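You operate a simulated robot arm through the tools that you are given. There is no shell and no other tool. Be economical: measure what you need, move in short steps, check, and stop when the job is done.

The job below is to be done with a simulated robot arm. You get a single attempt, and the scene is never put back.

TASK
Put the 1.0 mm white shim block from the top of the right motor table in the to dryer tray and the 0.8 mm white shim block on the front of the sample bench. Take the bottle from the top of the green trolley and put it on the shelf beside the strainer box. Fetch the grey cup and set it on the middle chute shelf. Any order will do. Set down upright: white shim block, bottle, grey cup.

It is judged by the outcome, as a careful person would: the job done as asked, and still so three seconds after it is handed in. It fails if anything else is knocked over, pushed out of place, dropped, spilled or broken.

THE ROBOT
A 6-joint arm with a two-finger gripper on a trunk, on a base that drives. Base frame: it is fixed to the floor where the robot stands at the start and does not move with it; the origin is under the middle of the robot, x ahead of it, y to its left, z up. Readings come in mm, rad, newtons and seconds.
Its first joint turns from -2.897 to 2.897 rad. Places, roughly: bottle [-1250, 750, 1000]; front of the sample bench (40x12 cm) [-1140, 1380, 800]; grey cup (6x6x7 cm) [7700, 3100, 800]; middle chute shelf (15x12 cm) [3460, 4280, 480]; shelf beside the strainer box (23x19 cm) [1340, -540, 600]; to dryer tray (20x13 cm) [-1280, 1280, 800]. Payload 2.54 kg.
The TCP is the grasp point between the finger pads, 30 mm short of the fingertips. In the tool frame z runs along the fingers and y along their closing line. The gripper opens to 116 mm. The gripper's body begins 95 mm behind the TCP.
Orientation is that of the tool frame in the base frame, as [roll, pitch, yaw] about the fixed x, y, z axes, in that order (R = Rz(yaw) Ry(pitch) Rx(roll)). With the fingers straight down and closing along the base's y, the tool's x points along the base's -x, its y along +y and its z along -z.

THE INTERFACE
- The arm moves only by the tool arm_command. Its argument "targets" is a list of rows, each a list of 7 numbers: the shift along the tool's x, y, z in mm, then the turn, a rotation vector about the tool's x, y, z in rad, then the opening, from 0 (shut) to 1 (fully open). In form: [[x, y, z, wx, wy, wz, grip], ...]. A call has 1 to 8 rows; each row shifts and turns the commanded pose from where the row before left it, along the tool's axes as they then stand. Each row takes 0.2 s and may step no farther than 50 mm and 0.15 rad from the row before; otherwise, or with a gripper value out of range, the whole call is refused. A pose out of reach is approached as far as the arm can. The call stops where the force on the tool passes 40 N (or 10 N more than at its start, if that is more) or the arm is blocked; 0.2 s more then pass. Each finger travels about 72 mm/s and halts on what it meets, pressing with about 32 N; the grip force reading is that of the motor and also rises with nothing between the fingers. The clock runs only during rows and for 0.2 s after the last one: add rows that do not move to give the fingers time. The reply holds the time, the measured pose of the TCP, the force on the tool along the base axes, the opening and the grip force, in the units named above and with some noise, with the torque about the TCP (base axes, N m) and any sound that the robot's microphone picked up, and new pictures: "pictures" is both (left out), scene, wrist or none.
- Cameras (640 x 400 px; columns grow to the right, rows downward): "scene" is now at [-29, 145.3, 1424.4]; the picture's right is [-0.07, -1.00, 0.00], its down [-0.44, 0.03, -0.90] and it looks along [0.90, -0.07, -0.44] (base axes); focal length 280 px, centre (320, 200). "wrist" rides on the gripper at [69, -15, -122] in the tool frame; the picture's right is [0.21, 0.98, 0.00], its down [-0.83, 0.18, -0.53] and it looks along [-0.52, 0.11, 0.85] (tool axes); focal length 251 px, centre (320, 200). There is no depth. A picture from a camera that has moved, and an enlarged one, comes with that camera's place and axes in the base frame and with its lens.
- base_move(legs): drives the robot by 1 to 6 legs, each [ahead, left, turn to the left] in mm, mm and rad, along the robot's own axes; the way and the turn of a leg run together, so that a leg with both is an arc; at most 1500 mm and 3.142 rad a leg. The arm and the cameras ride along, it lands a little off, and it stops where it bumps. It gives what a move gives, and a new picture of the scene camera.
- pan_tilt(pan, tilt): turns the head with the scene camera to pan (to the left, within 2.094 rad either way) and tilt (down, from -0.506 to 1.204), counted from straight ahead of the robot. It gives what a move gives, and a new picture of the scene camera.
- close_up(camera, box): a new picture of the part [left, top, right, bottom] of that camera's present view, enlarged. No time passes.
- sign_off(): hands the job in; it is judged then, once.

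Work in short steps. Places have to be worked out from the pictures, the camera data and where the tool is seen: move nearer, look again, correct. Check each grasp and each placing, and mend what went wrong. You have 165 turns and 260 pictures in all, those below and enlarged ones among them. Open the gripper and draw the arm clear of the work before you hand the job in, unless the task says otherwise; then end with one line.

The tools are called after "Emit:" as name(argument=value, ...) on one line, values as JSON. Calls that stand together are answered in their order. arm_command: Moves the arm, as the interface text tells. Its arguments: {"type":"object","properties":{"targets":{"type":"array"},"pictures":{"type":"string","enum":["both","scene","wrist","none"]}},"required":["targets"]} The other tools are called the same way: base_move (legs) drives the base; pan_tilt (pan, tilt) turns the head that bears the scene camera; close_up (camera, box) takes an enlarged picture of a part of a camera's view; sign_off () hands the job in.

At the start:

```text
time_s: 0.0
tool_pos: [675.8, 48.6, 1022.6]
tcp_rot: [3.141, 0.0, 3.141]
ft_force: [0.2, 1.1, 0.4]
moment: [-0.03, -0.01, -0.03]
gripper_width: 115.8
grip_force: 0.0
robot x, y, heading: [-0.8, -3.7, 0.002]
head pan, tilt: [-0.073, 0.452]
```

scene: 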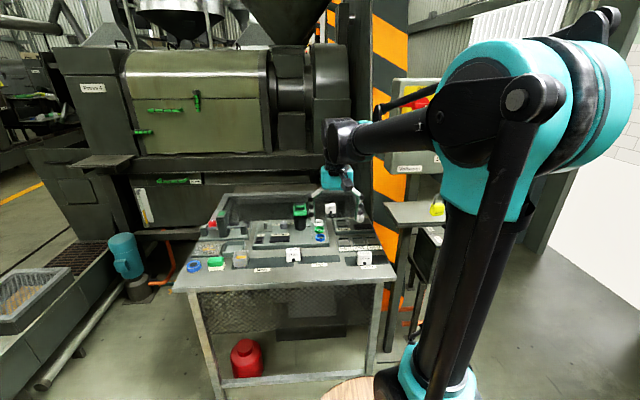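
wrist: 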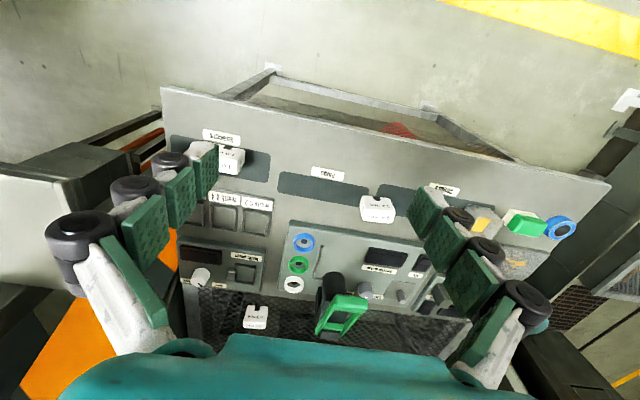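

The start view shows a bench ahead with white blocks. I take enlarged pictures to read the labels.

Emit:
close_up(camera="wrist", box=[160, 80, 620, 360])

Emit:
close_up(camera="scene", box=[180, 160, 460, 335])

```text
1.39 times, centred on (390, 220) of wrist
camera zoom: at [606.0, 30.6, 1143.8], right [-0.21, 0.98, 0.0], down [0.83, 0.18, 0.53], along [0.52, 0.11, -0.85], focal length 350 px, centre (223, 172)
```

zoom: 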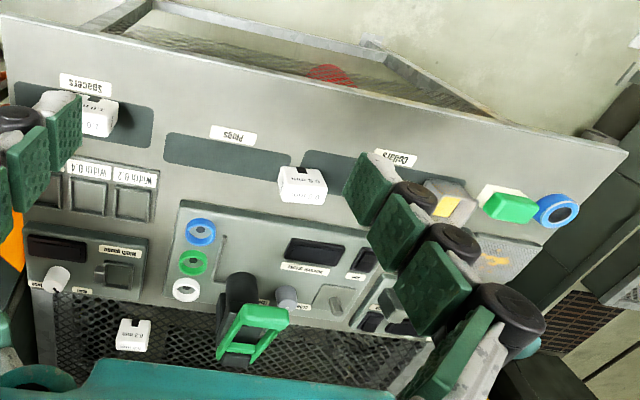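

```text
2.29 times, centred on (320, 248) of scene
camera zoom: at [-29.0, 145.3, 1424.4], right [-0.07, -1.0, 0.0], down [-0.44, 0.03, -0.9], along [0.9, -0.07, -0.44], focal length 640 px, centre (320, 91)
```

zoom: 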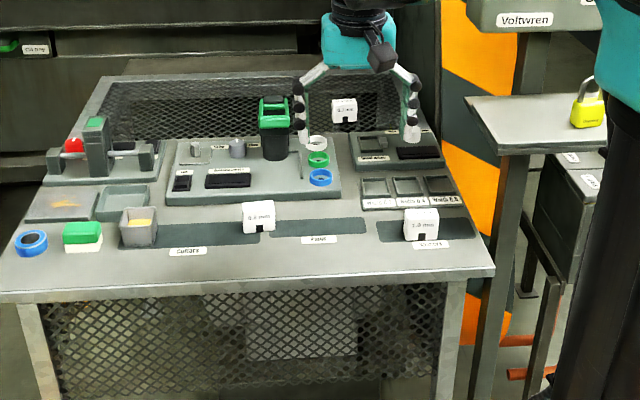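

Now I look around with the head.

Emit:
pan_tilt(pan=2.09, tilt=0.45)

Emit:
pan_tilt(pan=1.2, tilt=0.35)

Emit:
pan_tilt(pan=-0.9, tilt=0.45)

Emit:
pan_tilt(pan=-1.9, tilt=0.45)

```text
time_s: 2.0
tool_pos: [674.4, 47.3, 1022.6]
tcp_rot: [3.141, -0.001, -3.141]
ft_force: [0.1, -0.4, 0.6]
moment: [0.01, 0.03, 0.02]
gripper_width: 115.9
grip_force: 0.1
robot x, y, heading: [2.4, -1.5, 0.003]
head pan, tilt: [2.089, 0.45]
camera scene: at [-166.1, 231.9, 1424.6], right [0.87, 0.49, 0.0], down [0.22, -0.38, -0.9], along [-0.45, 0.78, -0.44], focal length 280 px, centre (320, 200)
```

scene: 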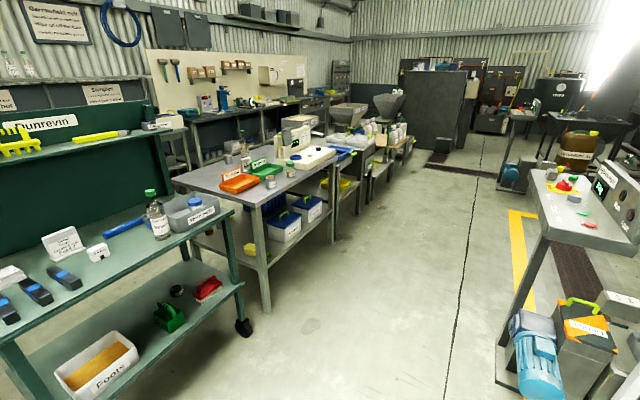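

```text
time_s: 3.2
tool_pos: [674.8, 47.4, 1021.9]
tcp_rot: [3.14, -0.002, -3.142]
ft_force: [-1.1, 0.8, -0.2]
moment: [0.0, 0.01, 0.02]
gripper_width: 115.8
grip_force: 0.1
robot x, y, heading: [-0.4, 0.4, 0.0]
head pan, tilt: [1.201, 0.351]
camera scene: at [-87.0, 238.8, 1433.8], right [0.93, -0.36, 0.0], down [-0.12, -0.32, -0.94], along [0.34, 0.88, -0.34], focal length 280 px, centre (320, 200)
```

scene: 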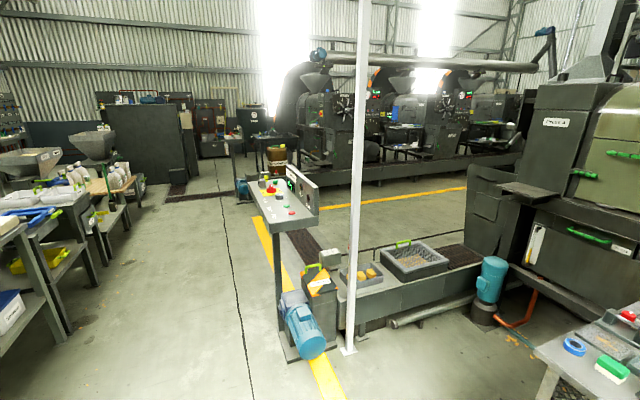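

```text
time_s: 5.2
tool_pos: [674.6, 47.0, 1022.6]
tcp_rot: [3.141, 0.001, 3.141]
ft_force: [-0.6, 0.4, 0.1]
moment: [0.03, -0.03, -0.01]
gripper_width: 116.0
grip_force: 0.0
robot x, y, heading: [0.0, -1.9, 0.001]
head pan, tilt: [-0.901, 0.45]
camera scene: at [-63.5, 80.0, 1424.6], right [-0.78, -0.62, 0.0], down [-0.27, 0.34, -0.9], along [0.56, -0.71, -0.44], focal length 280 px, centre (320, 200)
```

scene: 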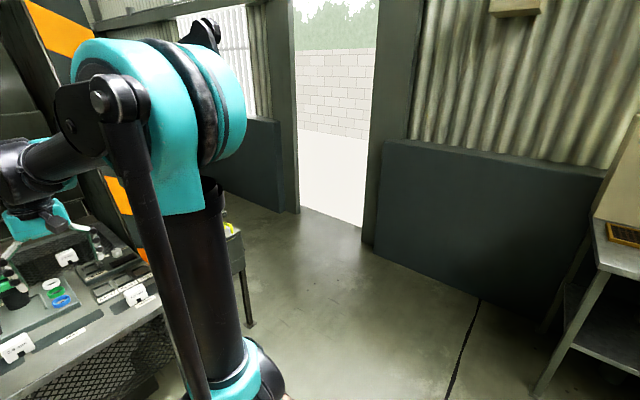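

```text
time_s: 6.5
tool_pos: [675.0, 47.5, 1022.9]
tcp_rot: [-3.14, 0.002, -3.141]
ft_force: [0.5, 0.3, 0.0]
moment: [-0.01, -0.02, -0.01]
gripper_width: 115.8
grip_force: 0.0
robot x, y, heading: [-1.1, 2.1, 0.008]
head pan, tilt: [-1.901, 0.45]
camera scene: at [-150.3, 65.0, 1424.6], right [-0.95, 0.32, 0.0], down [0.14, 0.41, -0.9], along [-0.29, -0.85, -0.44], focal length 280 px, centre (320, 200)
```

scene: 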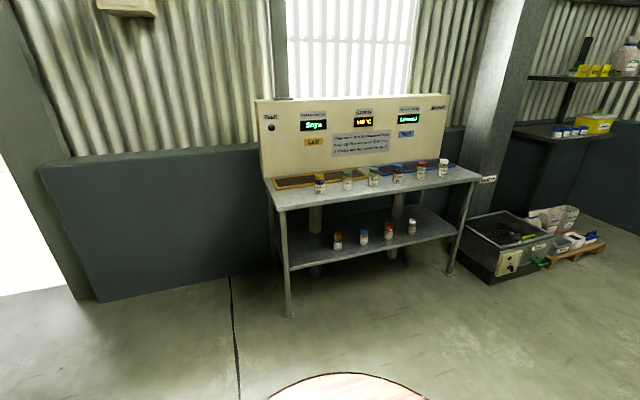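

I go back to front and read labels more closely.

Emit:
pan_tilt(pan=0.1, tilt=0.6)

Emit:
close_up(camera="wrist", box=[180, 110, 300, 185])

Emit:
close_up(camera="wrist", box=[340, 180, 420, 230])

Emit:
close_up(camera="wrist", box=[180, 260, 400, 340])

```text
time_s: 8.4
tool_pos: [675.7, 48.7, 1023.3]
tcp_rot: [-3.141, -0.001, 3.141]
ft_force: [0.3, -0.5, 0.2]
moment: [-0.02, 0.0, 0.01]
gripper_width: 115.9
grip_force: 0.2
robot x, y, heading: [0.4, 0.7, -0.005]
head pan, tilt: [0.099, 0.6]
camera scene: at [-32.7, 160.7, 1411.0], right [0.1, -1.0, 0.0], down [-0.56, -0.06, -0.83], along [0.82, 0.08, -0.56], focal length 280 px, centre (320, 200)
```

scene: 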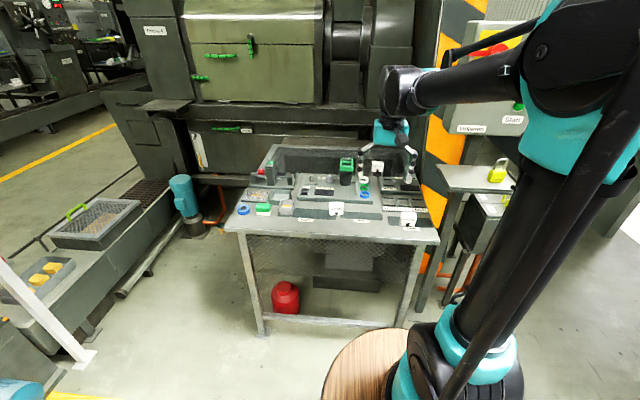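

```text
5.33 times, centred on (240, 148) of wrist
camera zoom: at [606.0, 30.5, 1143.8], right [-0.21, 0.98, 0.0], down [0.83, 0.18, 0.53], along [0.52, 0.11, -0.85], focal length 1341 px, centre (747, 480)
```

zoom: 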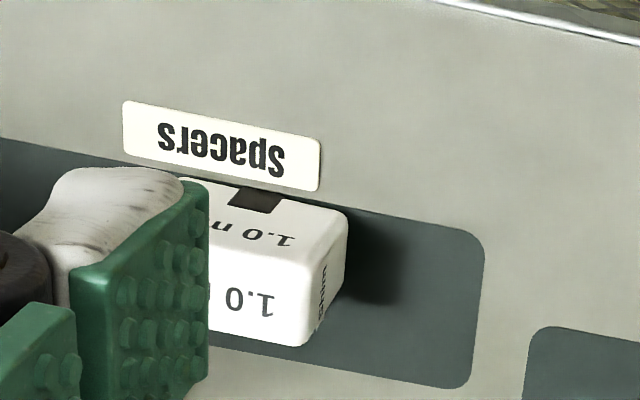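

```text
8.00 times, centred on (380, 205) of wrist
camera zoom: at [606.0, 30.5, 1143.8], right [-0.21, 0.98, 0.0], down [0.83, 0.18, 0.53], along [0.52, 0.11, -0.85], focal length 2012 px, centre (-160, 160)
```

zoom: 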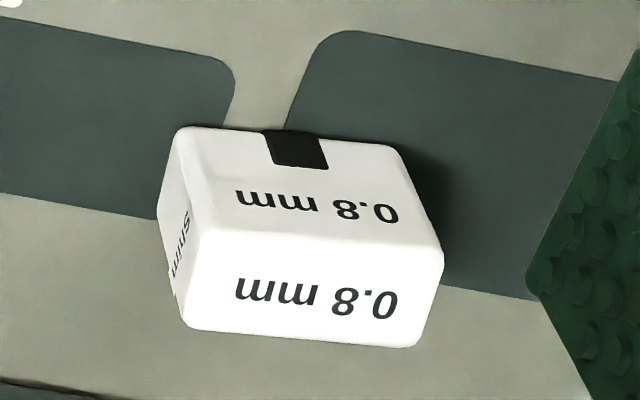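

```text
2.91 times, centred on (290, 300) of wrist
camera zoom: at [606.0, 30.5, 1143.8], right [-0.21, 0.98, 0.0], down [0.83, 0.18, 0.53], along [0.52, 0.11, -0.85], focal length 731 px, centre (407, -91)
```

zoom: 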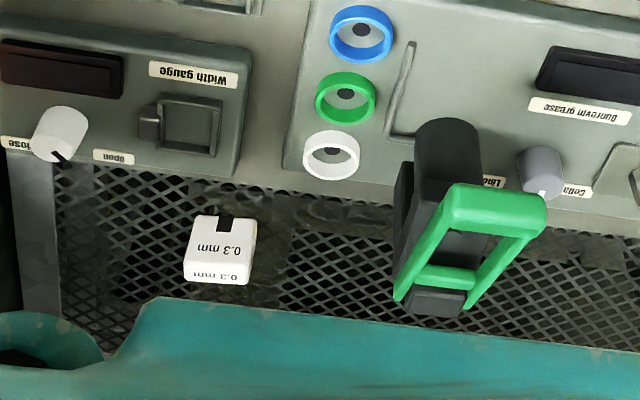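

The bench holds 1.0, 0.8 and 0.3 mm blocks. I read the surrounding labels to learn which table this is.

Emit:
close_up(camera="scene", box=[130, 10, 290, 110])

Emit:
close_up(camera="scene", box=[220, 140, 450, 284])

Emit:
pan_tilt(pan=1.0, tilt=0.25)

Emit:
close_up(camera="scene", box=[160, 80, 360, 205])

Emit:
close_up(camera="scene", box=[0, 80, 200, 205])

```text
4.00 times, centred on (210, 60) of scene
camera zoom: at [-32.7, 160.7, 1411.0], right [0.1, -1.0, 0.0], down [-0.56, -0.06, -0.83], along [0.82, 0.08, -0.56], focal length 1119 px, centre (760, 760)
```

zoom: 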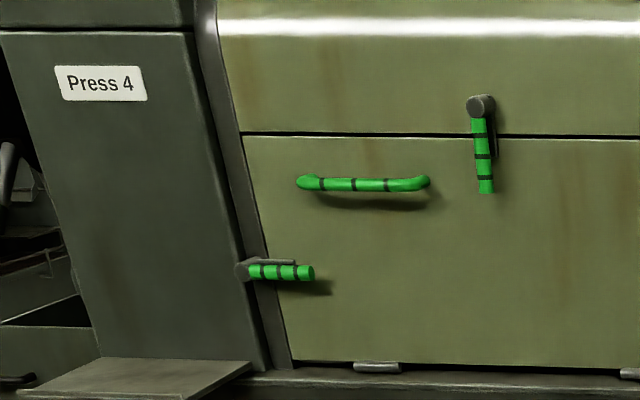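

```text
2.78 times, centred on (335, 212) of scene
camera zoom: at [-32.7, 160.7, 1411.0], right [0.1, -1.0, 0.0], down [-0.56, -0.06, -0.83], along [0.82, 0.08, -0.56], focal length 777 px, centre (278, 167)
```

zoom: 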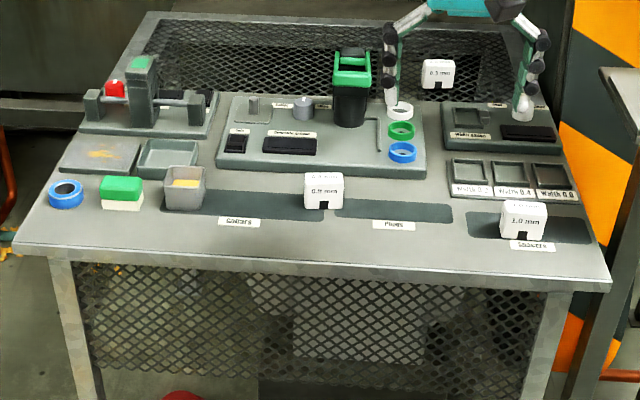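

```text
time_s: 9.6
tool_pos: [674.9, 47.2, 1021.0]
tcp_rot: [-3.142, -0.001, -3.141]
ft_force: [0.6, -0.4, 0.8]
moment: [-0.02, -0.01, 0.02]
gripper_width: 115.9
grip_force: 0.0
robot x, y, heading: [-0.1, 0.3, -0.002]
head pan, tilt: [1.0, 0.25]
camera scene: at [-70.1, 230.5, 1443.2], right [0.84, -0.54, 0.0], down [-0.13, -0.21, -0.97], along [0.52, 0.81, -0.25], focal length 280 px, centre (320, 200)
```

scene: 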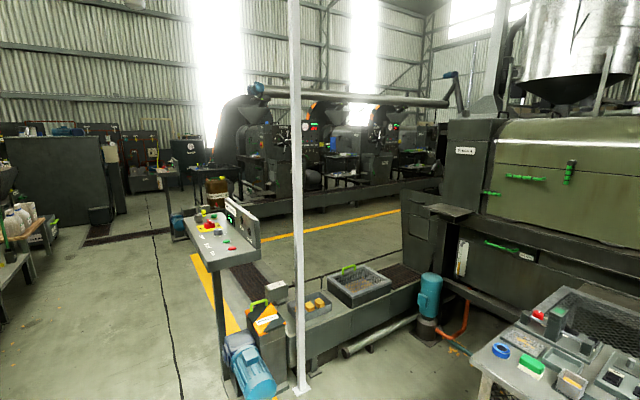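

```text
3.20 times, centred on (260, 142) of scene
camera zoom: at [-70.1, 230.5, 1443.2], right [0.84, -0.54, 0.0], down [-0.13, -0.21, -0.97], along [0.52, 0.81, -0.25], focal length 895 px, centre (512, 384)
```

zoom: 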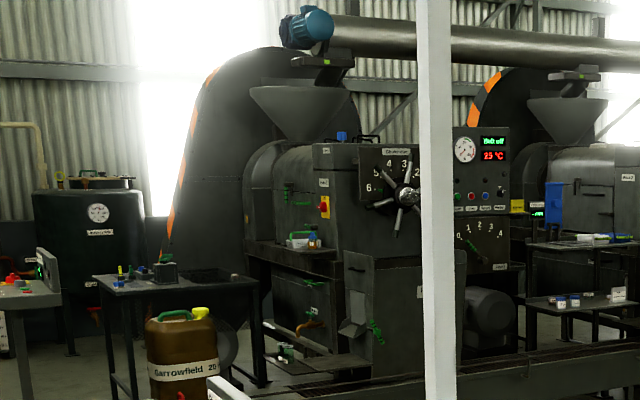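

```text
3.20 times, centred on (100, 142) of scene
camera zoom: at [-70.1, 230.5, 1443.2], right [0.84, -0.54, 0.0], down [-0.13, -0.21, -0.97], along [0.52, 0.81, -0.25], focal length 895 px, centre (1024, 384)
```

zoom: 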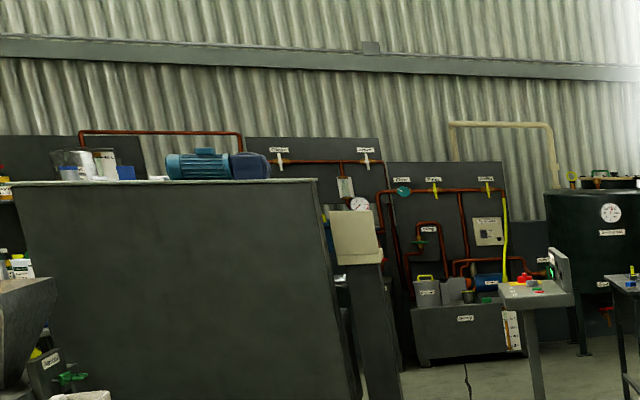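

I look at the small table with the padlock on the right.

Emit:
pan_tilt(pan=0.0, tilt=0.45)

Emit:
close_up(camera="scene", box=[360, 60, 520, 260])

Emit:
pan_tilt(pan=2.09, tilt=0.35)

Emit:
close_up(camera="scene", box=[0, 140, 240, 290])

Emit:
close_up(camera="scene", box=[180, 90, 380, 215])

```text
time_s: 10.9
tool_pos: [675.1, 48.2, 1022.6]
tcp_rot: [-3.141, 0.001, -3.141]
ft_force: [0.3, -0.3, -0.7]
moment: [0.01, -0.03, 0.0]
gripper_width: 116.0
grip_force: 0.0
robot x, y, heading: [-0.8, -1.2, 0.002]
head pan, tilt: [0.0, 0.45]
camera scene: at [-28.7, 152.1, 1424.6], right [0.0, -1.0, 0.0], down [-0.44, 0.0, -0.9], along [0.9, 0.0, -0.44], focal length 280 px, centre (320, 200)
```

scene: 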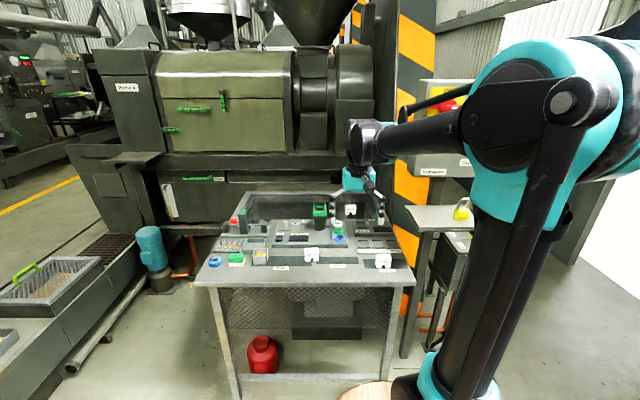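

```text
2.00 times, centred on (440, 160) of scene
camera zoom: at [-28.7, 152.1, 1424.6], right [0.0, -1.0, 0.0], down [-0.44, 0.0, -0.9], along [0.9, 0.0, -0.44], focal length 560 px, centre (80, 280)
```

zoom: 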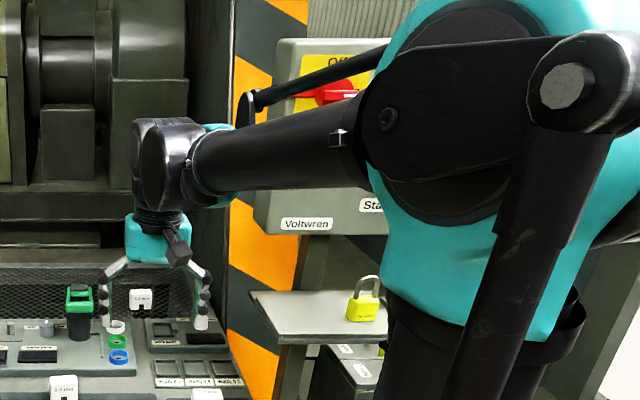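

```text
time_s: 12.9
tool_pos: [675.0, 47.3, 1022.9]
tcp_rot: [3.141, -0.001, -3.14]
ft_force: [0.0, -0.1, -0.1]
moment: [0.01, 0.0, 0.0]
gripper_width: 115.9
grip_force: 0.1
robot x, y, heading: [0.0, -1.0, -0.004]
head pan, tilt: [2.089, 0.351]
camera scene: at [-166.7, 232.9, 1433.8], right [0.87, 0.49, 0.0], down [0.17, -0.3, -0.94], along [-0.46, 0.82, -0.34], focal length 280 px, centre (320, 200)
```

scene: 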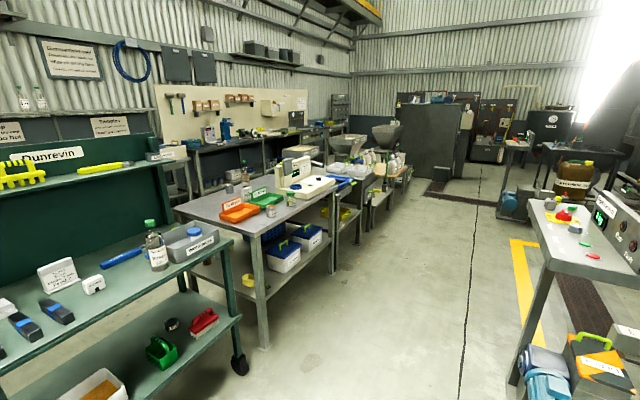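

```text
2.67 times, centred on (120, 215) of scene
camera zoom: at [-166.7, 232.9, 1433.8], right [0.87, 0.49, 0.0], down [0.17, -0.3, -0.94], along [-0.46, 0.82, -0.34], focal length 746 px, centre (853, 160)
```

zoom: 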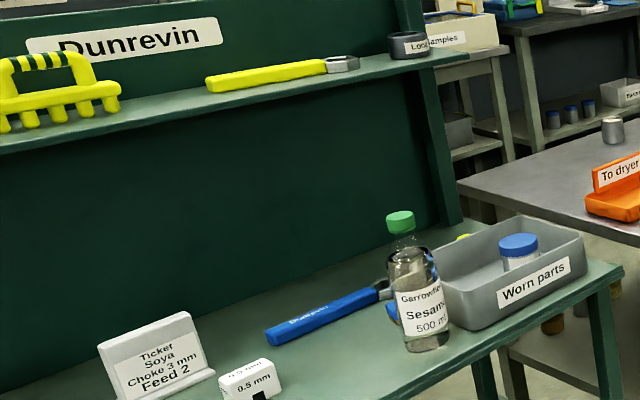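

```text
3.20 times, centred on (280, 152) of scene
camera zoom: at [-166.7, 232.9, 1433.8], right [0.87, 0.49, 0.0], down [0.17, -0.3, -0.94], along [-0.46, 0.82, -0.34], focal length 895 px, centre (448, 352)
```

zoom: 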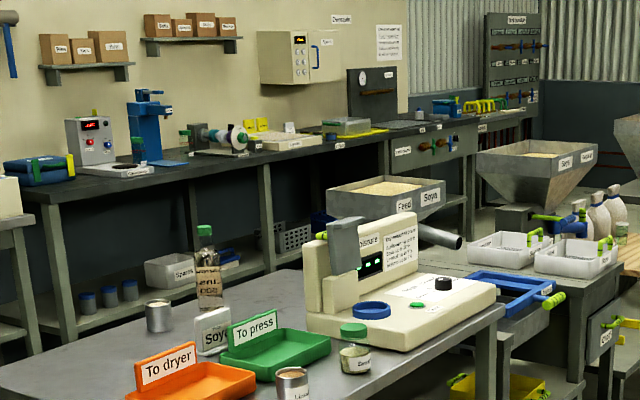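

Only one 1.0 mm and one 0.8 mm block are in sight so far, on the bench ahead. I draw the arm in for travel, to do the cup first and see the rest of the shop.

Emit:
arm_command(targets=[[45, 0, -20, 0, 0, 0, 1], [45, 0, -20, 0, 0, 0, 1], [45, 0, -20, 0, 0, 0, 1], [45, 0, -20, 0, 0, 0, 1], [45, 0, -20, 0, 0, 0, 1], [45, 0, 0, 0, 0, 0, 1], [45, 0, 0, 0, 0, 0, 1]], pictures="none")

Emit:
pan_tilt(pan=1.57, tilt=0.45)

```text
time_s: 14.5
tool_pos: [359.2, 47.4, 1121.4]
tcp_rot: [-3.141, -0.001, -3.141]
ft_force: [0.0, -0.2, -0.2]
moment: [0.01, 0.01, 0.0]
gripper_width: 115.9
grip_force: 0.1
robot x, y, heading: [2.3, -1.1, 0.001]
head pan, tilt: [2.089, 0.351]
```

```text
time_s: 15.4
tool_pos: [359.8, 47.2, 1121.7]
tcp_rot: [3.141, 0.002, -3.141]
ft_force: [-0.4, 0.0, -0.2]
moment: [-0.01, -0.01, -0.02]
gripper_width: 115.9
grip_force: 0.1
robot x, y, heading: [-2.9, -2.7, -0.0]
head pan, tilt: [1.571, 0.45]
camera scene: at [-120.8, 243.9, 1424.6], right [1.0, 0.0, 0.0], down [0.0, -0.44, -0.9], along [0.0, 0.9, -0.44], focal length 280 px, centre (320, 200)
```

scene: 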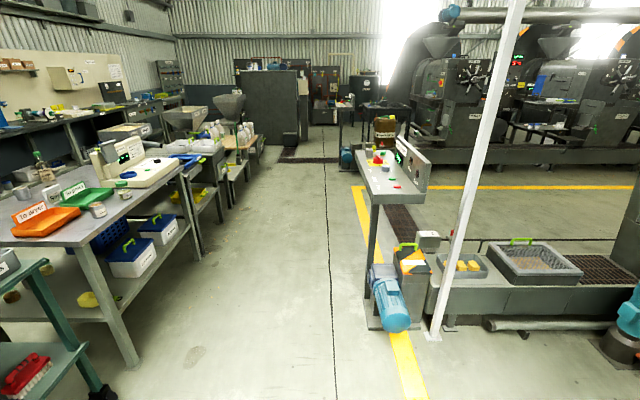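

The aisle leads to y ≈ 3500, where a gangway runs along x. I back off, turn left and drive up the aisle.

Emit:
base_move(legs=[[-350, 0, 0], [0, 0, 1.571], [1500, 0, 0], [1500, 0, 0], [450, 0, 0], [0, 0, -1.571]])

Emit:
pan_tilt(pan=0.0, tilt=0.35)

```text
time_s: 41.8
tool_pos: [-81.1, 3523.6, 1121.9]
tcp_rot: [-3.141, -0.001, -3.111]
ft_force: [-1.1, 0.3, -0.2]
moment: [0.01, 0.02, 0.03]
gripper_width: 116.0
grip_force: 0.0
robot x, y, heading: [-438.8, 3463.3, 0.029]
head pan, tilt: [1.571, 0.45]
camera scene: at [-567.7, 3705.9, 1424.6], right [1.0, 0.03, 0.0], down [0.01, -0.43, -0.9], along [-0.03, 0.9, -0.44], focal length 280 px, centre (320, 200)
```

scene: 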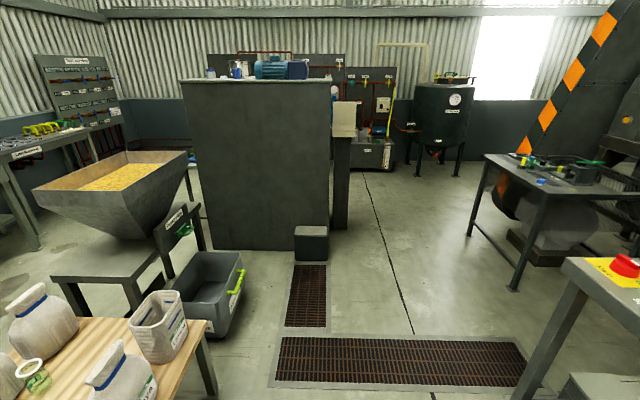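

```text
time_s: 43.5
tool_pos: [-81.2, 3522.3, 1121.0]
tcp_rot: [-3.141, 0.001, -3.112]
ft_force: [0.5, -0.6, -0.4]
moment: [0.01, -0.02, 0.01]
gripper_width: 116.0
grip_force: 0.1
robot x, y, heading: [-440.4, 3464.1, 0.031]
head pan, tilt: [0.0, 0.351]
camera scene: at [-471.9, 3616.9, 1433.8], right [0.03, -1.0, 0.0], down [-0.34, -0.01, -0.94], along [0.94, 0.03, -0.34], focal length 280 px, centre (320, 200)
```

scene: 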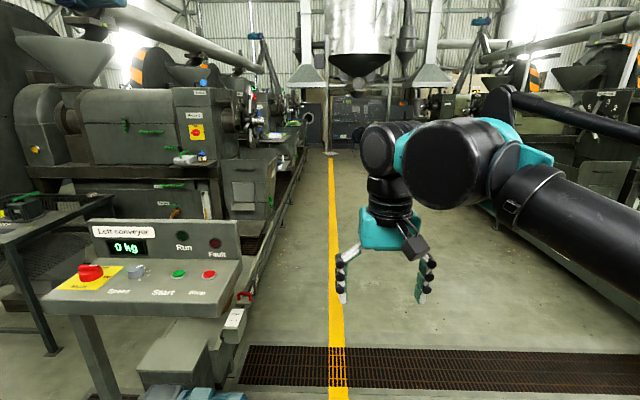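

I'm in the gangway by the left conveyor console. I drive along it toward the cup, looking on the way.

Emit:
base_move(legs=[[0, 0, -0.03], [1500, 0, 0], [1500, 0, 0], [1500, 0, 0]])

Emit:
pan_tilt(pan=1.0, tilt=0.4)

Emit:
pan_tilt(pan=2.09, tilt=0.4)

```text
time_s: 65.3
tool_pos: [4422.5, 3443.8, 1121.1]
tcp_rot: [-3.141, 0.0, 3.124]
ft_force: [-0.6, -0.3, 0.3]
moment: [0.02, 0.0, 0.01]
gripper_width: 115.9
grip_force: 0.0
robot x, y, heading: [4063.7, 3400.5, -0.022]
head pan, tilt: [0.0, 0.351]
camera scene: at [4037.0, 3556.3, 1433.8], right [-0.02, -1.0, 0.0], down [-0.34, 0.01, -0.94], along [0.94, -0.02, -0.34], focal length 280 px, centre (320, 200)
```

scene: 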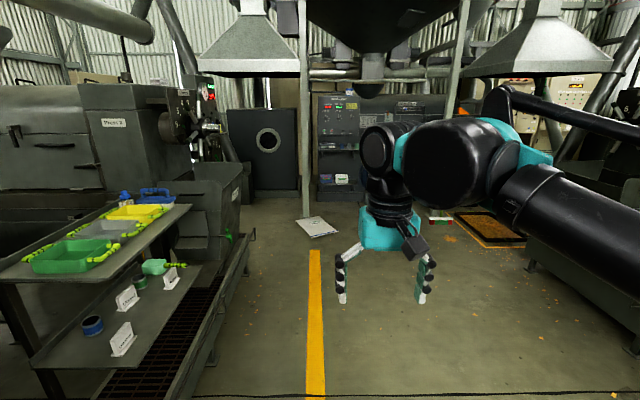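

```text
time_s: 66.6
tool_pos: [4422.4, 3444.3, 1122.1]
tcp_rot: [-3.14, 0.001, 3.126]
ft_force: [-0.1, 0.1, 0.1]
moment: [0.03, -0.01, 0.01]
gripper_width: 116.0
grip_force: 0.1
robot x, y, heading: [4060.5, 3404.7, -0.018]
head pan, tilt: [1.0, 0.4]
camera scene: at [3995.3, 3634.9, 1429.2], right [0.83, -0.56, 0.0], down [-0.22, -0.32, -0.92], along [0.51, 0.77, -0.39], focal length 280 px, centre (320, 200)
```

scene: 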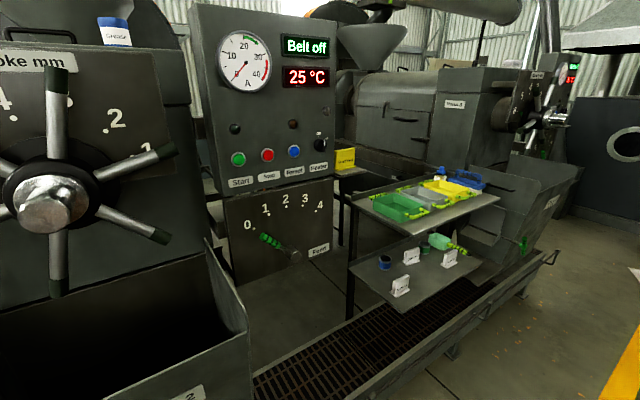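

```text
time_s: 67.9
tool_pos: [4423.7, 3445.1, 1122.0]
tcp_rot: [3.141, 0.0, 3.123]
ft_force: [-0.5, 0.5, 0.5]
moment: [-0.01, -0.01, 0.04]
gripper_width: 116.0
grip_force: 0.1
robot x, y, heading: [4064.7, 3407.2, -0.017]
head pan, tilt: [2.089, 0.4]
camera scene: at [3899.5, 3639.1, 1429.2], right [0.88, 0.48, 0.0], down [0.19, -0.34, -0.92], along [-0.44, 0.81, -0.39], focal length 280 px, centre (320, 200)
```

scene: 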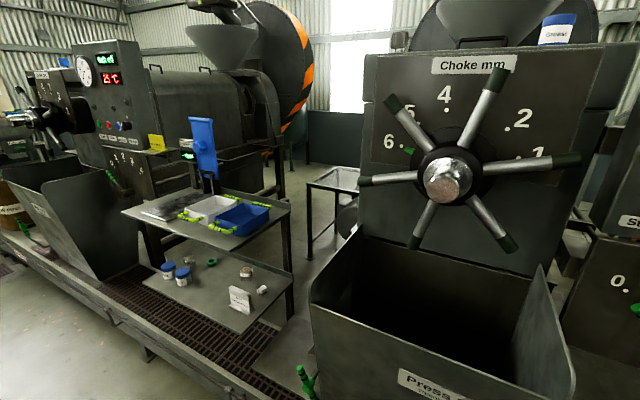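

The middle chute shelf should appear near pixel (300,348) here. I enlarge that part.

Emit:
close_up(camera="scene", box=[200, 270, 400, 395])

Emit:
pan_tilt(pan=2.09, tilt=0.9)

```text
3.20 times, centred on (300, 332) of scene
camera zoom: at [3899.5, 3639.1, 1429.2], right [0.88, 0.48, 0.0], down [0.19, -0.34, -0.92], along [-0.44, 0.81, -0.39], focal length 895 px, centre (384, -224)
```

zoom: 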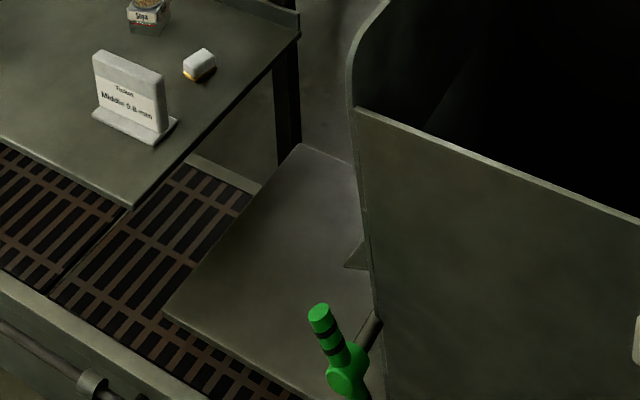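

```text
time_s: 68.9
tool_pos: [4422.6, 3444.8, 1121.5]
tcp_rot: [-3.141, -0.001, 3.126]
ft_force: [-0.4, -0.4, -0.3]
moment: [0.0, -0.02, 0.0]
gripper_width: 116.0
grip_force: 0.0
robot x, y, heading: [4062.0, 3401.9, -0.021]
head pan, tilt: [2.089, 0.901]
camera scene: at [3907.6, 3624.1, 1386.3], right [0.88, 0.48, 0.0], down [0.38, -0.69, -0.62], along [-0.3, 0.55, -0.78], focal length 280 px, centre (320, 200)
```

scene: 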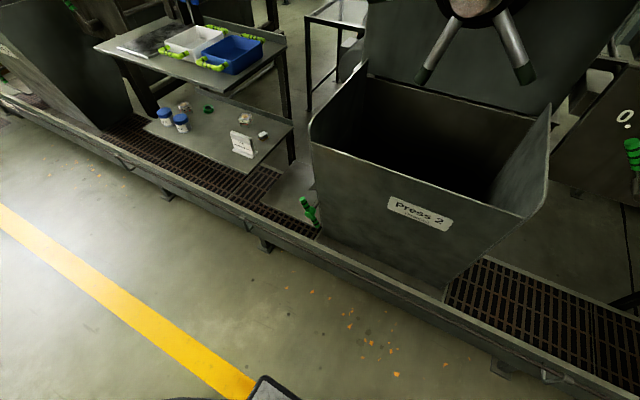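

The middle chute shelf is the flat plate left of the Press 2 chute. Now I look ahead for the cup.

Emit:
pan_tilt(pan=-0.05, tilt=0.2)

Emit:
close_up(camera="scene", box=[270, 120, 430, 270])

```text
time_s: 70.9
tool_pos: [4423.2, 3445.1, 1121.0]
tcp_rot: [3.142, 0.001, 3.124]
ft_force: [0.7, 0.0, 0.5]
moment: [-0.01, 0.03, -0.02]
gripper_width: 116.1
grip_force: 0.0
robot x, y, heading: [4063.9, 3403.0, -0.017]
head pan, tilt: [-0.051, 0.201]
camera scene: at [4036.9, 3551.6, 1447.8], right [-0.07, -1.0, 0.0], down [-0.2, 0.01, -0.98], along [0.98, -0.07, -0.2], focal length 280 px, centre (320, 200)
```

scene: 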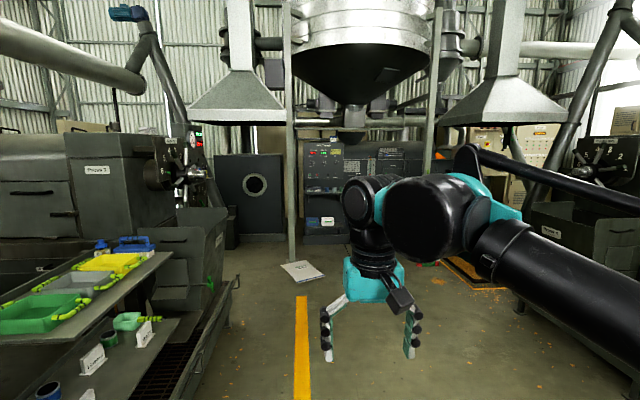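

```text
2.67 times, centred on (350, 195) of scene
camera zoom: at [4036.9, 3551.6, 1447.8], right [-0.07, -1.0, 0.0], down [-0.2, 0.01, -0.98], along [0.98, -0.07, -0.2], focal length 746 px, centre (240, 213)
```

zoom: 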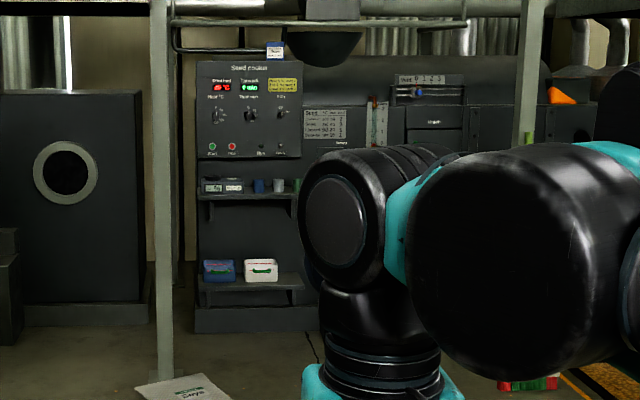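

The cups stand on a small shelf under the "Seed cooler" panel. I drive to about (6800, 3000), clear of the sheet on the floor.

Emit:
base_move(legs=[[1370, -180, 0.018], [1370, -200, 0]])

Emit:
pan_tilt(pan=-0.1, tilt=0.5)

```text
time_s: 82.2
tool_pos: [6787.1, 3121.6, 1121.4]
tcp_rot: [3.141, -0.001, -3.135]
ft_force: [0.2, -0.5, -0.1]
moment: [0.0, -0.03, -0.02]
gripper_width: 116.0
grip_force: 0.1
robot x, y, heading: [6432.6, 3072.8, 0.008]
head pan, tilt: [-0.051, 0.201]
stopped in leg 2: the robot was blocked; the commanded pose is now the measured one
camera scene: at [6398.8, 3219.2, 1447.8], right [-0.04, -1.0, 0.0], down [-0.2, 0.01, -0.98], along [0.98, -0.04, -0.2], focal length 280 px, centre (320, 200)
```

scene: 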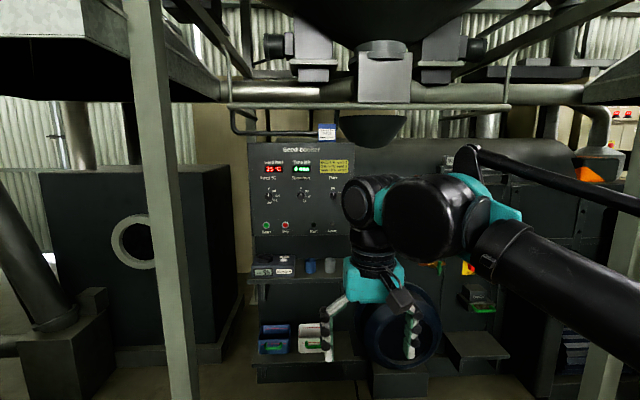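

```text
time_s: 83.0
tool_pos: [6786.9, 3121.5, 1121.0]
tcp_rot: [-3.141, -0.001, -3.135]
ft_force: [-0.6, 0.2, 0.1]
moment: [-0.02, 0.0, 0.0]
gripper_width: 115.7
grip_force: 0.1
robot x, y, heading: [6424.7, 3072.0, 0.012]
head pan, tilt: [-0.099, 0.499]
camera scene: at [6396.3, 3214.9, 1420.1], right [-0.09, -1.0, 0.0], down [-0.48, 0.04, -0.88], along [0.87, -0.08, -0.48], focal length 280 px, centre (320, 200)
```

scene: 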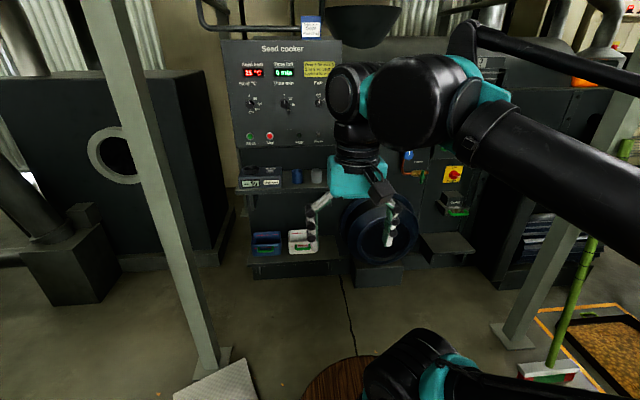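

Something blocked the base at x ≈ 6430. I look down and around to find it.

Emit:
pan_tilt(pan=0.3, tilt=1.2)

Emit:
pan_tilt(pan=-0.7, tilt=0.9)

Emit:
close_up(camera="wrist", box=[0, 0, 640, 400])

Emit:
pan_tilt(pan=-0.3, tilt=-0.4)

```text
time_s: 84.1
tool_pos: [6786.7, 3121.6, 1121.2]
tcp_rot: [-3.141, 0.0, -3.136]
ft_force: [0.2, -0.2, -0.5]
moment: [-0.02, 0.0, -0.01]
gripper_width: 116.0
grip_force: 0.0
robot x, y, heading: [6427.5, 3071.4, 0.008]
head pan, tilt: [0.3, 1.201]
camera scene: at [6359.1, 3240.2, 1366.4], right [0.3, -0.95, 0.0], down [-0.89, -0.28, -0.36], along [0.35, 0.11, -0.93], focal length 280 px, centre (320, 200)
```

scene: 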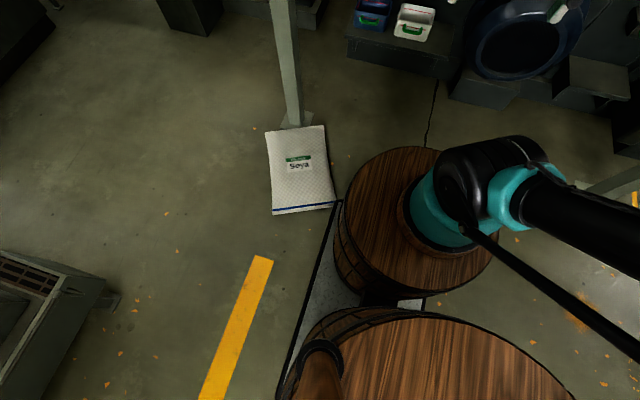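

```text
time_s: 85.3
tool_pos: [6786.2, 3121.3, 1121.0]
tcp_rot: [3.14, 0.001, -3.135]
ft_force: [0.7, 0.3, 0.0]
moment: [-0.01, 0.02, -0.02]
gripper_width: 115.9
grip_force: 0.2
robot x, y, heading: [6428.6, 3067.6, 0.008]
head pan, tilt: [-0.7, 0.901]
camera scene: at [6363.8, 3175.1, 1386.2], right [-0.64, -0.77, 0.0], down [-0.6, 0.5, -0.62], along [0.48, -0.4, -0.78], focal length 280 px, centre (320, 200)
```

scene: 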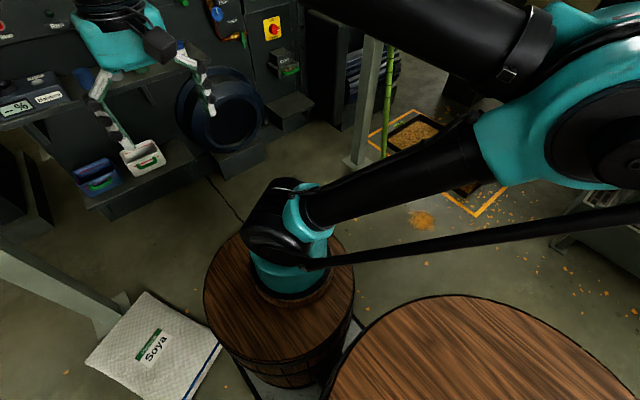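

```text
1.00 times, centred on (320, 200) of wrist (not enlarged: the box is as wide or as high as the picture)
camera zoom: at [6717.7, 3104.2, 1242.9], right [-0.22, 0.98, 0.0], down [0.82, 0.19, 0.53], along [0.52, 0.12, -0.85], focal length 251 px, centre (320, 200)
```

zoom: 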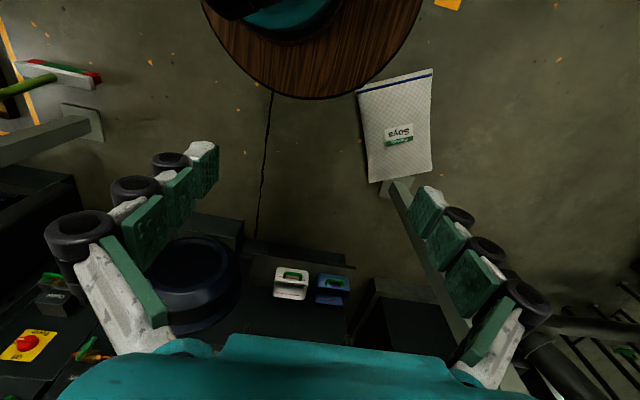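

```text
time_s: 86.8
tool_pos: [6786.6, 3121.5, 1120.7]
tcp_rot: [3.141, -0.001, -3.135]
ft_force: [0.5, 0.0, 0.1]
moment: [-0.01, 0.01, 0.02]
gripper_width: 116.4
grip_force: 0.1
robot x, y, heading: [6427.5, 3070.8, 0.007]
head pan, tilt: [-0.3, -0.4]
camera scene: at [6375.8, 3202.1, 1499.2], right [-0.29, -0.96, 0.0], down [0.37, -0.11, -0.92], along [0.88, -0.27, 0.39], focal length 280 px, centre (320, 200)
```

scene: 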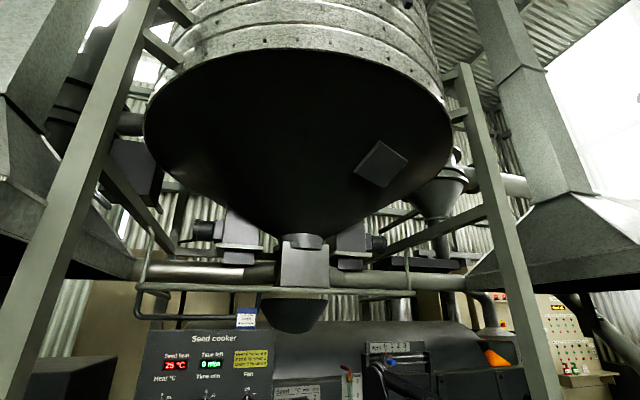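

The base's front-left corner is against the soya bag on the floor. I back off, shift right, then go ahead a bit.

Emit:
base_move(legs=[[-80, 0, 0], [0, -330, 0], [400, 0, 0]])

Emit:
pan_tilt(pan=0.15, tilt=0.5)

Emit:
close_up(camera="scene", box=[200, 100, 440, 250])

```text
time_s: 91.7
tool_pos: [7108.8, 2792.1, 1121.5]
tcp_rot: [-3.141, 0.0, -3.137]
ft_force: [0.6, -0.5, 0.0]
moment: [-0.03, 0.02, -0.02]
gripper_width: 116.0
grip_force: 0.1
robot x, y, heading: [6750.1, 2745.9, 0.004]
head pan, tilt: [-0.3, -0.4]
camera scene: at [6697.5, 2874.6, 1499.3], right [-0.29, -0.96, 0.0], down [0.37, -0.11, -0.92], along [0.88, -0.27, 0.39], focal length 280 px, centre (320, 200)
```

scene: 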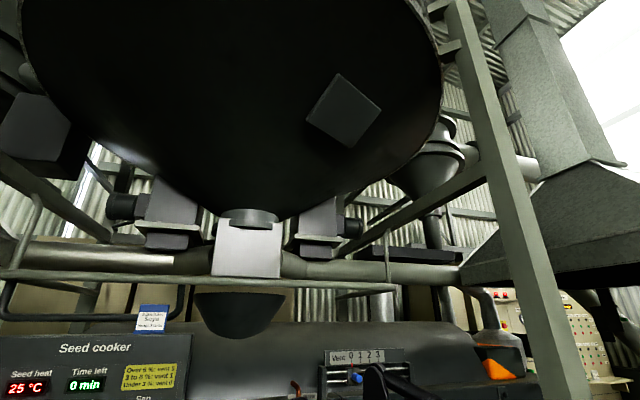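

```text
time_s: 92.9
tool_pos: [7109.2, 2793.1, 1120.8]
tcp_rot: [3.141, 0.0, -3.139]
ft_force: [0.6, -0.3, -0.8]
moment: [-0.04, 0.01, 0.01]
gripper_width: 115.9
grip_force: 0.1
robot x, y, heading: [6747.8, 2747.0, 0.003]
head pan, tilt: [0.15, 0.499]
camera scene: at [6717.5, 2909.9, 1420.2], right [0.15, -0.99, 0.0], down [-0.47, -0.07, -0.88], along [0.87, 0.13, -0.48], focal length 280 px, centre (320, 200)
```

scene: 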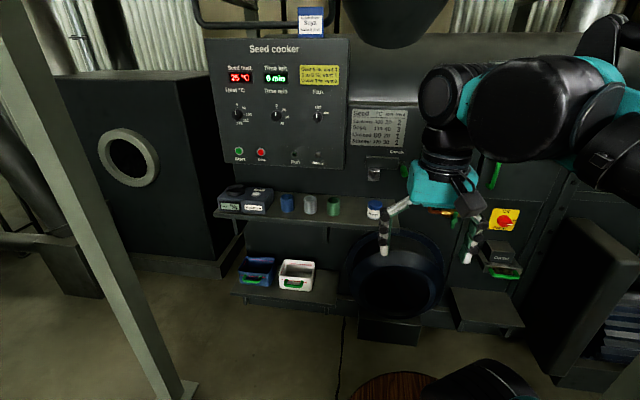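

```text
2.67 times, centred on (320, 175) of scene
camera zoom: at [6717.5, 2909.9, 1420.2], right [0.15, -0.99, 0.0], down [-0.47, -0.07, -0.88], along [0.87, 0.13, -0.48], focal length 746 px, centre (320, 267)
```

zoom: 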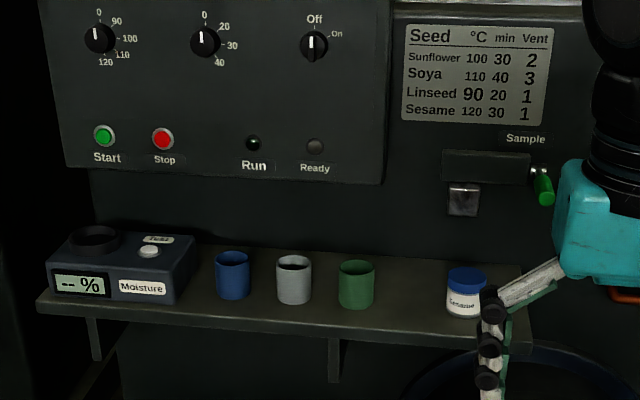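

The grey cup stands between the blue and green ones at about (7785, 3117). I extend toward it in two stages, keeping high.

Emit:
arm_command(targets=[[-38, 31, 0, 0, 0, 0, 1], [-38, 31, 0, 0, 0, 0, 1], [-38, 31, 0, 0, 0, 0, 1], [-38, 31, 0, 0, 0, 0, 1], [-38, 31, 0, 0, 0, 0, 1], [-38, 31, 0, 0, 0, 0, 1], [-38, 31, 0, 0, 0, 0, 1], [-38, 31, 0, 0, 0, 0, 1]], pictures="none")

Emit:
arm_command(targets=[[-30, 18, 20, 0, 0, 0, 1], [-30, 18, 20, 0, 0, 0, 1], [-30, 18, 20, 0, 0, 0, 1], [-30, 18, 20, 0, 0, 0, 1], [0, 0, 20, 0, 0, 0, 1]])

```text
time_s: 94.7
tool_pos: [7413.2, 3040.1, 1123.5]
tcp_rot: [3.141, -0.001, -3.137]
ft_force: [-0.7, -0.3, 0.5]
moment: [0.02, -0.07, -0.03]
gripper_width: 115.8
grip_force: 0.0
robot x, y, heading: [6747.6, 2742.1, 0.002]
head pan, tilt: [0.15, 0.499]
```

```text
time_s: 95.9
tool_pos: [7531.8, 3113.4, 1021.2]
tcp_rot: [-3.141, 0.001, -3.138]
ft_force: [0.7, -0.6, 0.4]
moment: [0.01, -0.02, -0.01]
gripper_width: 115.8
grip_force: 0.0
robot x, y, heading: [6752.7, 2743.5, 0.005]
head pan, tilt: [0.15, 0.499]
camera scene: at [6717.4, 2910.0, 1420.1], right [0.15, -0.99, 0.0], down [-0.47, -0.07, -0.88], along [0.87, 0.13, -0.48], focal length 280 px, centre (320, 200)
camera wrist: at [7462.3, 3096.9, 1142.8], right [-0.22, 0.98, 0.0], down [0.83, 0.18, 0.53], along [0.52, 0.12, -0.85], focal length 251 px, centre (320, 200)
```

scene: 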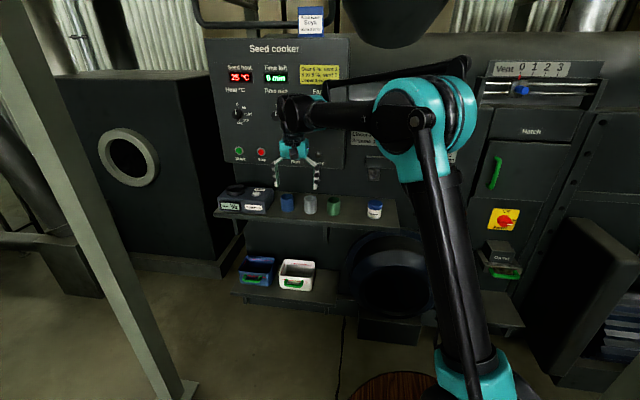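
wrist: 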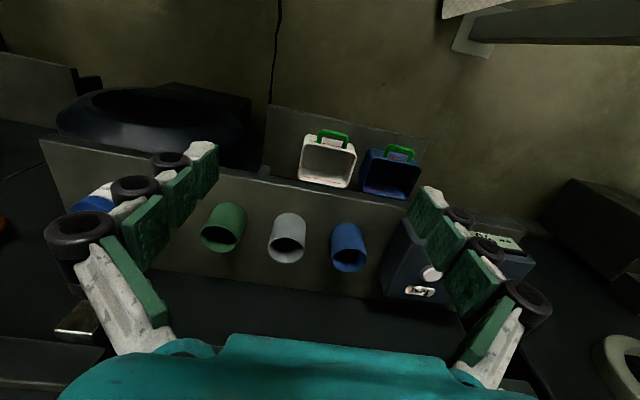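

The cups are about 105 mm apart with ~45 mm gaps. I narrow the gripper, move forward and lower to just above, then look again.

Emit:
arm_command(targets=[[-40, 0, 15, 0, 0, 0, 0.66], [-40, 0, 15, 0, 0, 0, 0.66], [-40, 0, 15, 0, 0, 0, 0.66], [-40, 0, 15, 0, 0, 0, 0.66], [0, 0, 10, 0, 0, 0, 0.66]])

Emit:
close_up(camera="scene", box=[250, 120, 410, 220])

```text
time_s: 97.1
tool_pos: [7692.3, 3114.8, 952.6]
tcp_rot: [3.141, -0.001, -3.139]
ft_force: [0.2, 0.7, 0.5]
moment: [0.0, 0.0, -0.01]
gripper_width: 76.6
grip_force: 0.0
robot x, y, heading: [6750.2, 2743.6, 0.006]
head pan, tilt: [0.15, 0.499]
camera scene: at [6717.4, 2910.0, 1420.1], right [0.15, -0.99, 0.0], down [-0.47, -0.07, -0.88], along [0.87, 0.13, -0.48], focal length 280 px, centre (320, 200)
camera wrist: at [7622.4, 3097.7, 1072.9], right [-0.22, 0.98, 0.0], down [0.83, 0.18, 0.53], along [0.52, 0.12, -0.85], focal length 251 px, centre (320, 200)
```

scene: 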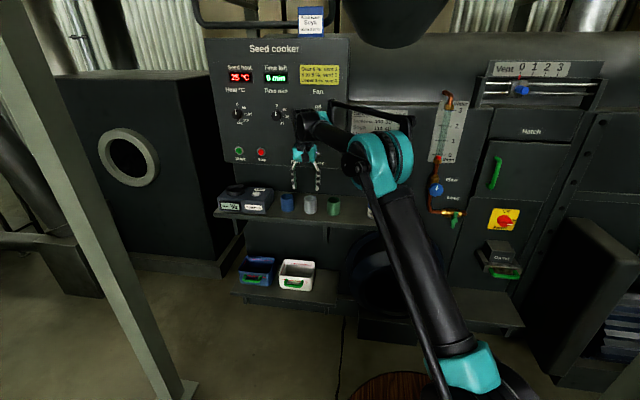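
wrist: 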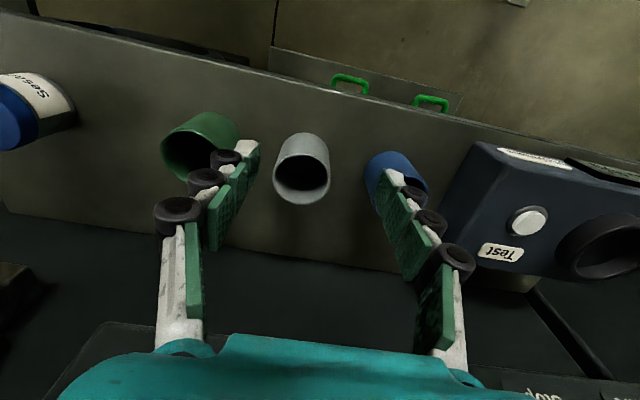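

```text
4.00 times, centred on (330, 170) of scene
camera zoom: at [6717.4, 2910.0, 1420.1], right [0.15, -0.99, 0.0], down [-0.47, -0.07, -0.88], along [0.87, 0.13, -0.48], focal length 1119 px, centre (280, 320)
```

zoom: 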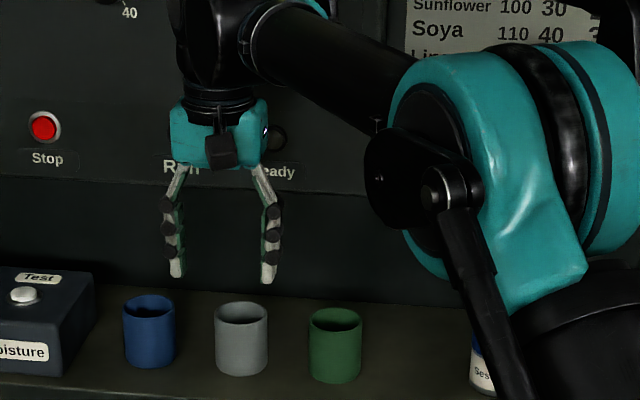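

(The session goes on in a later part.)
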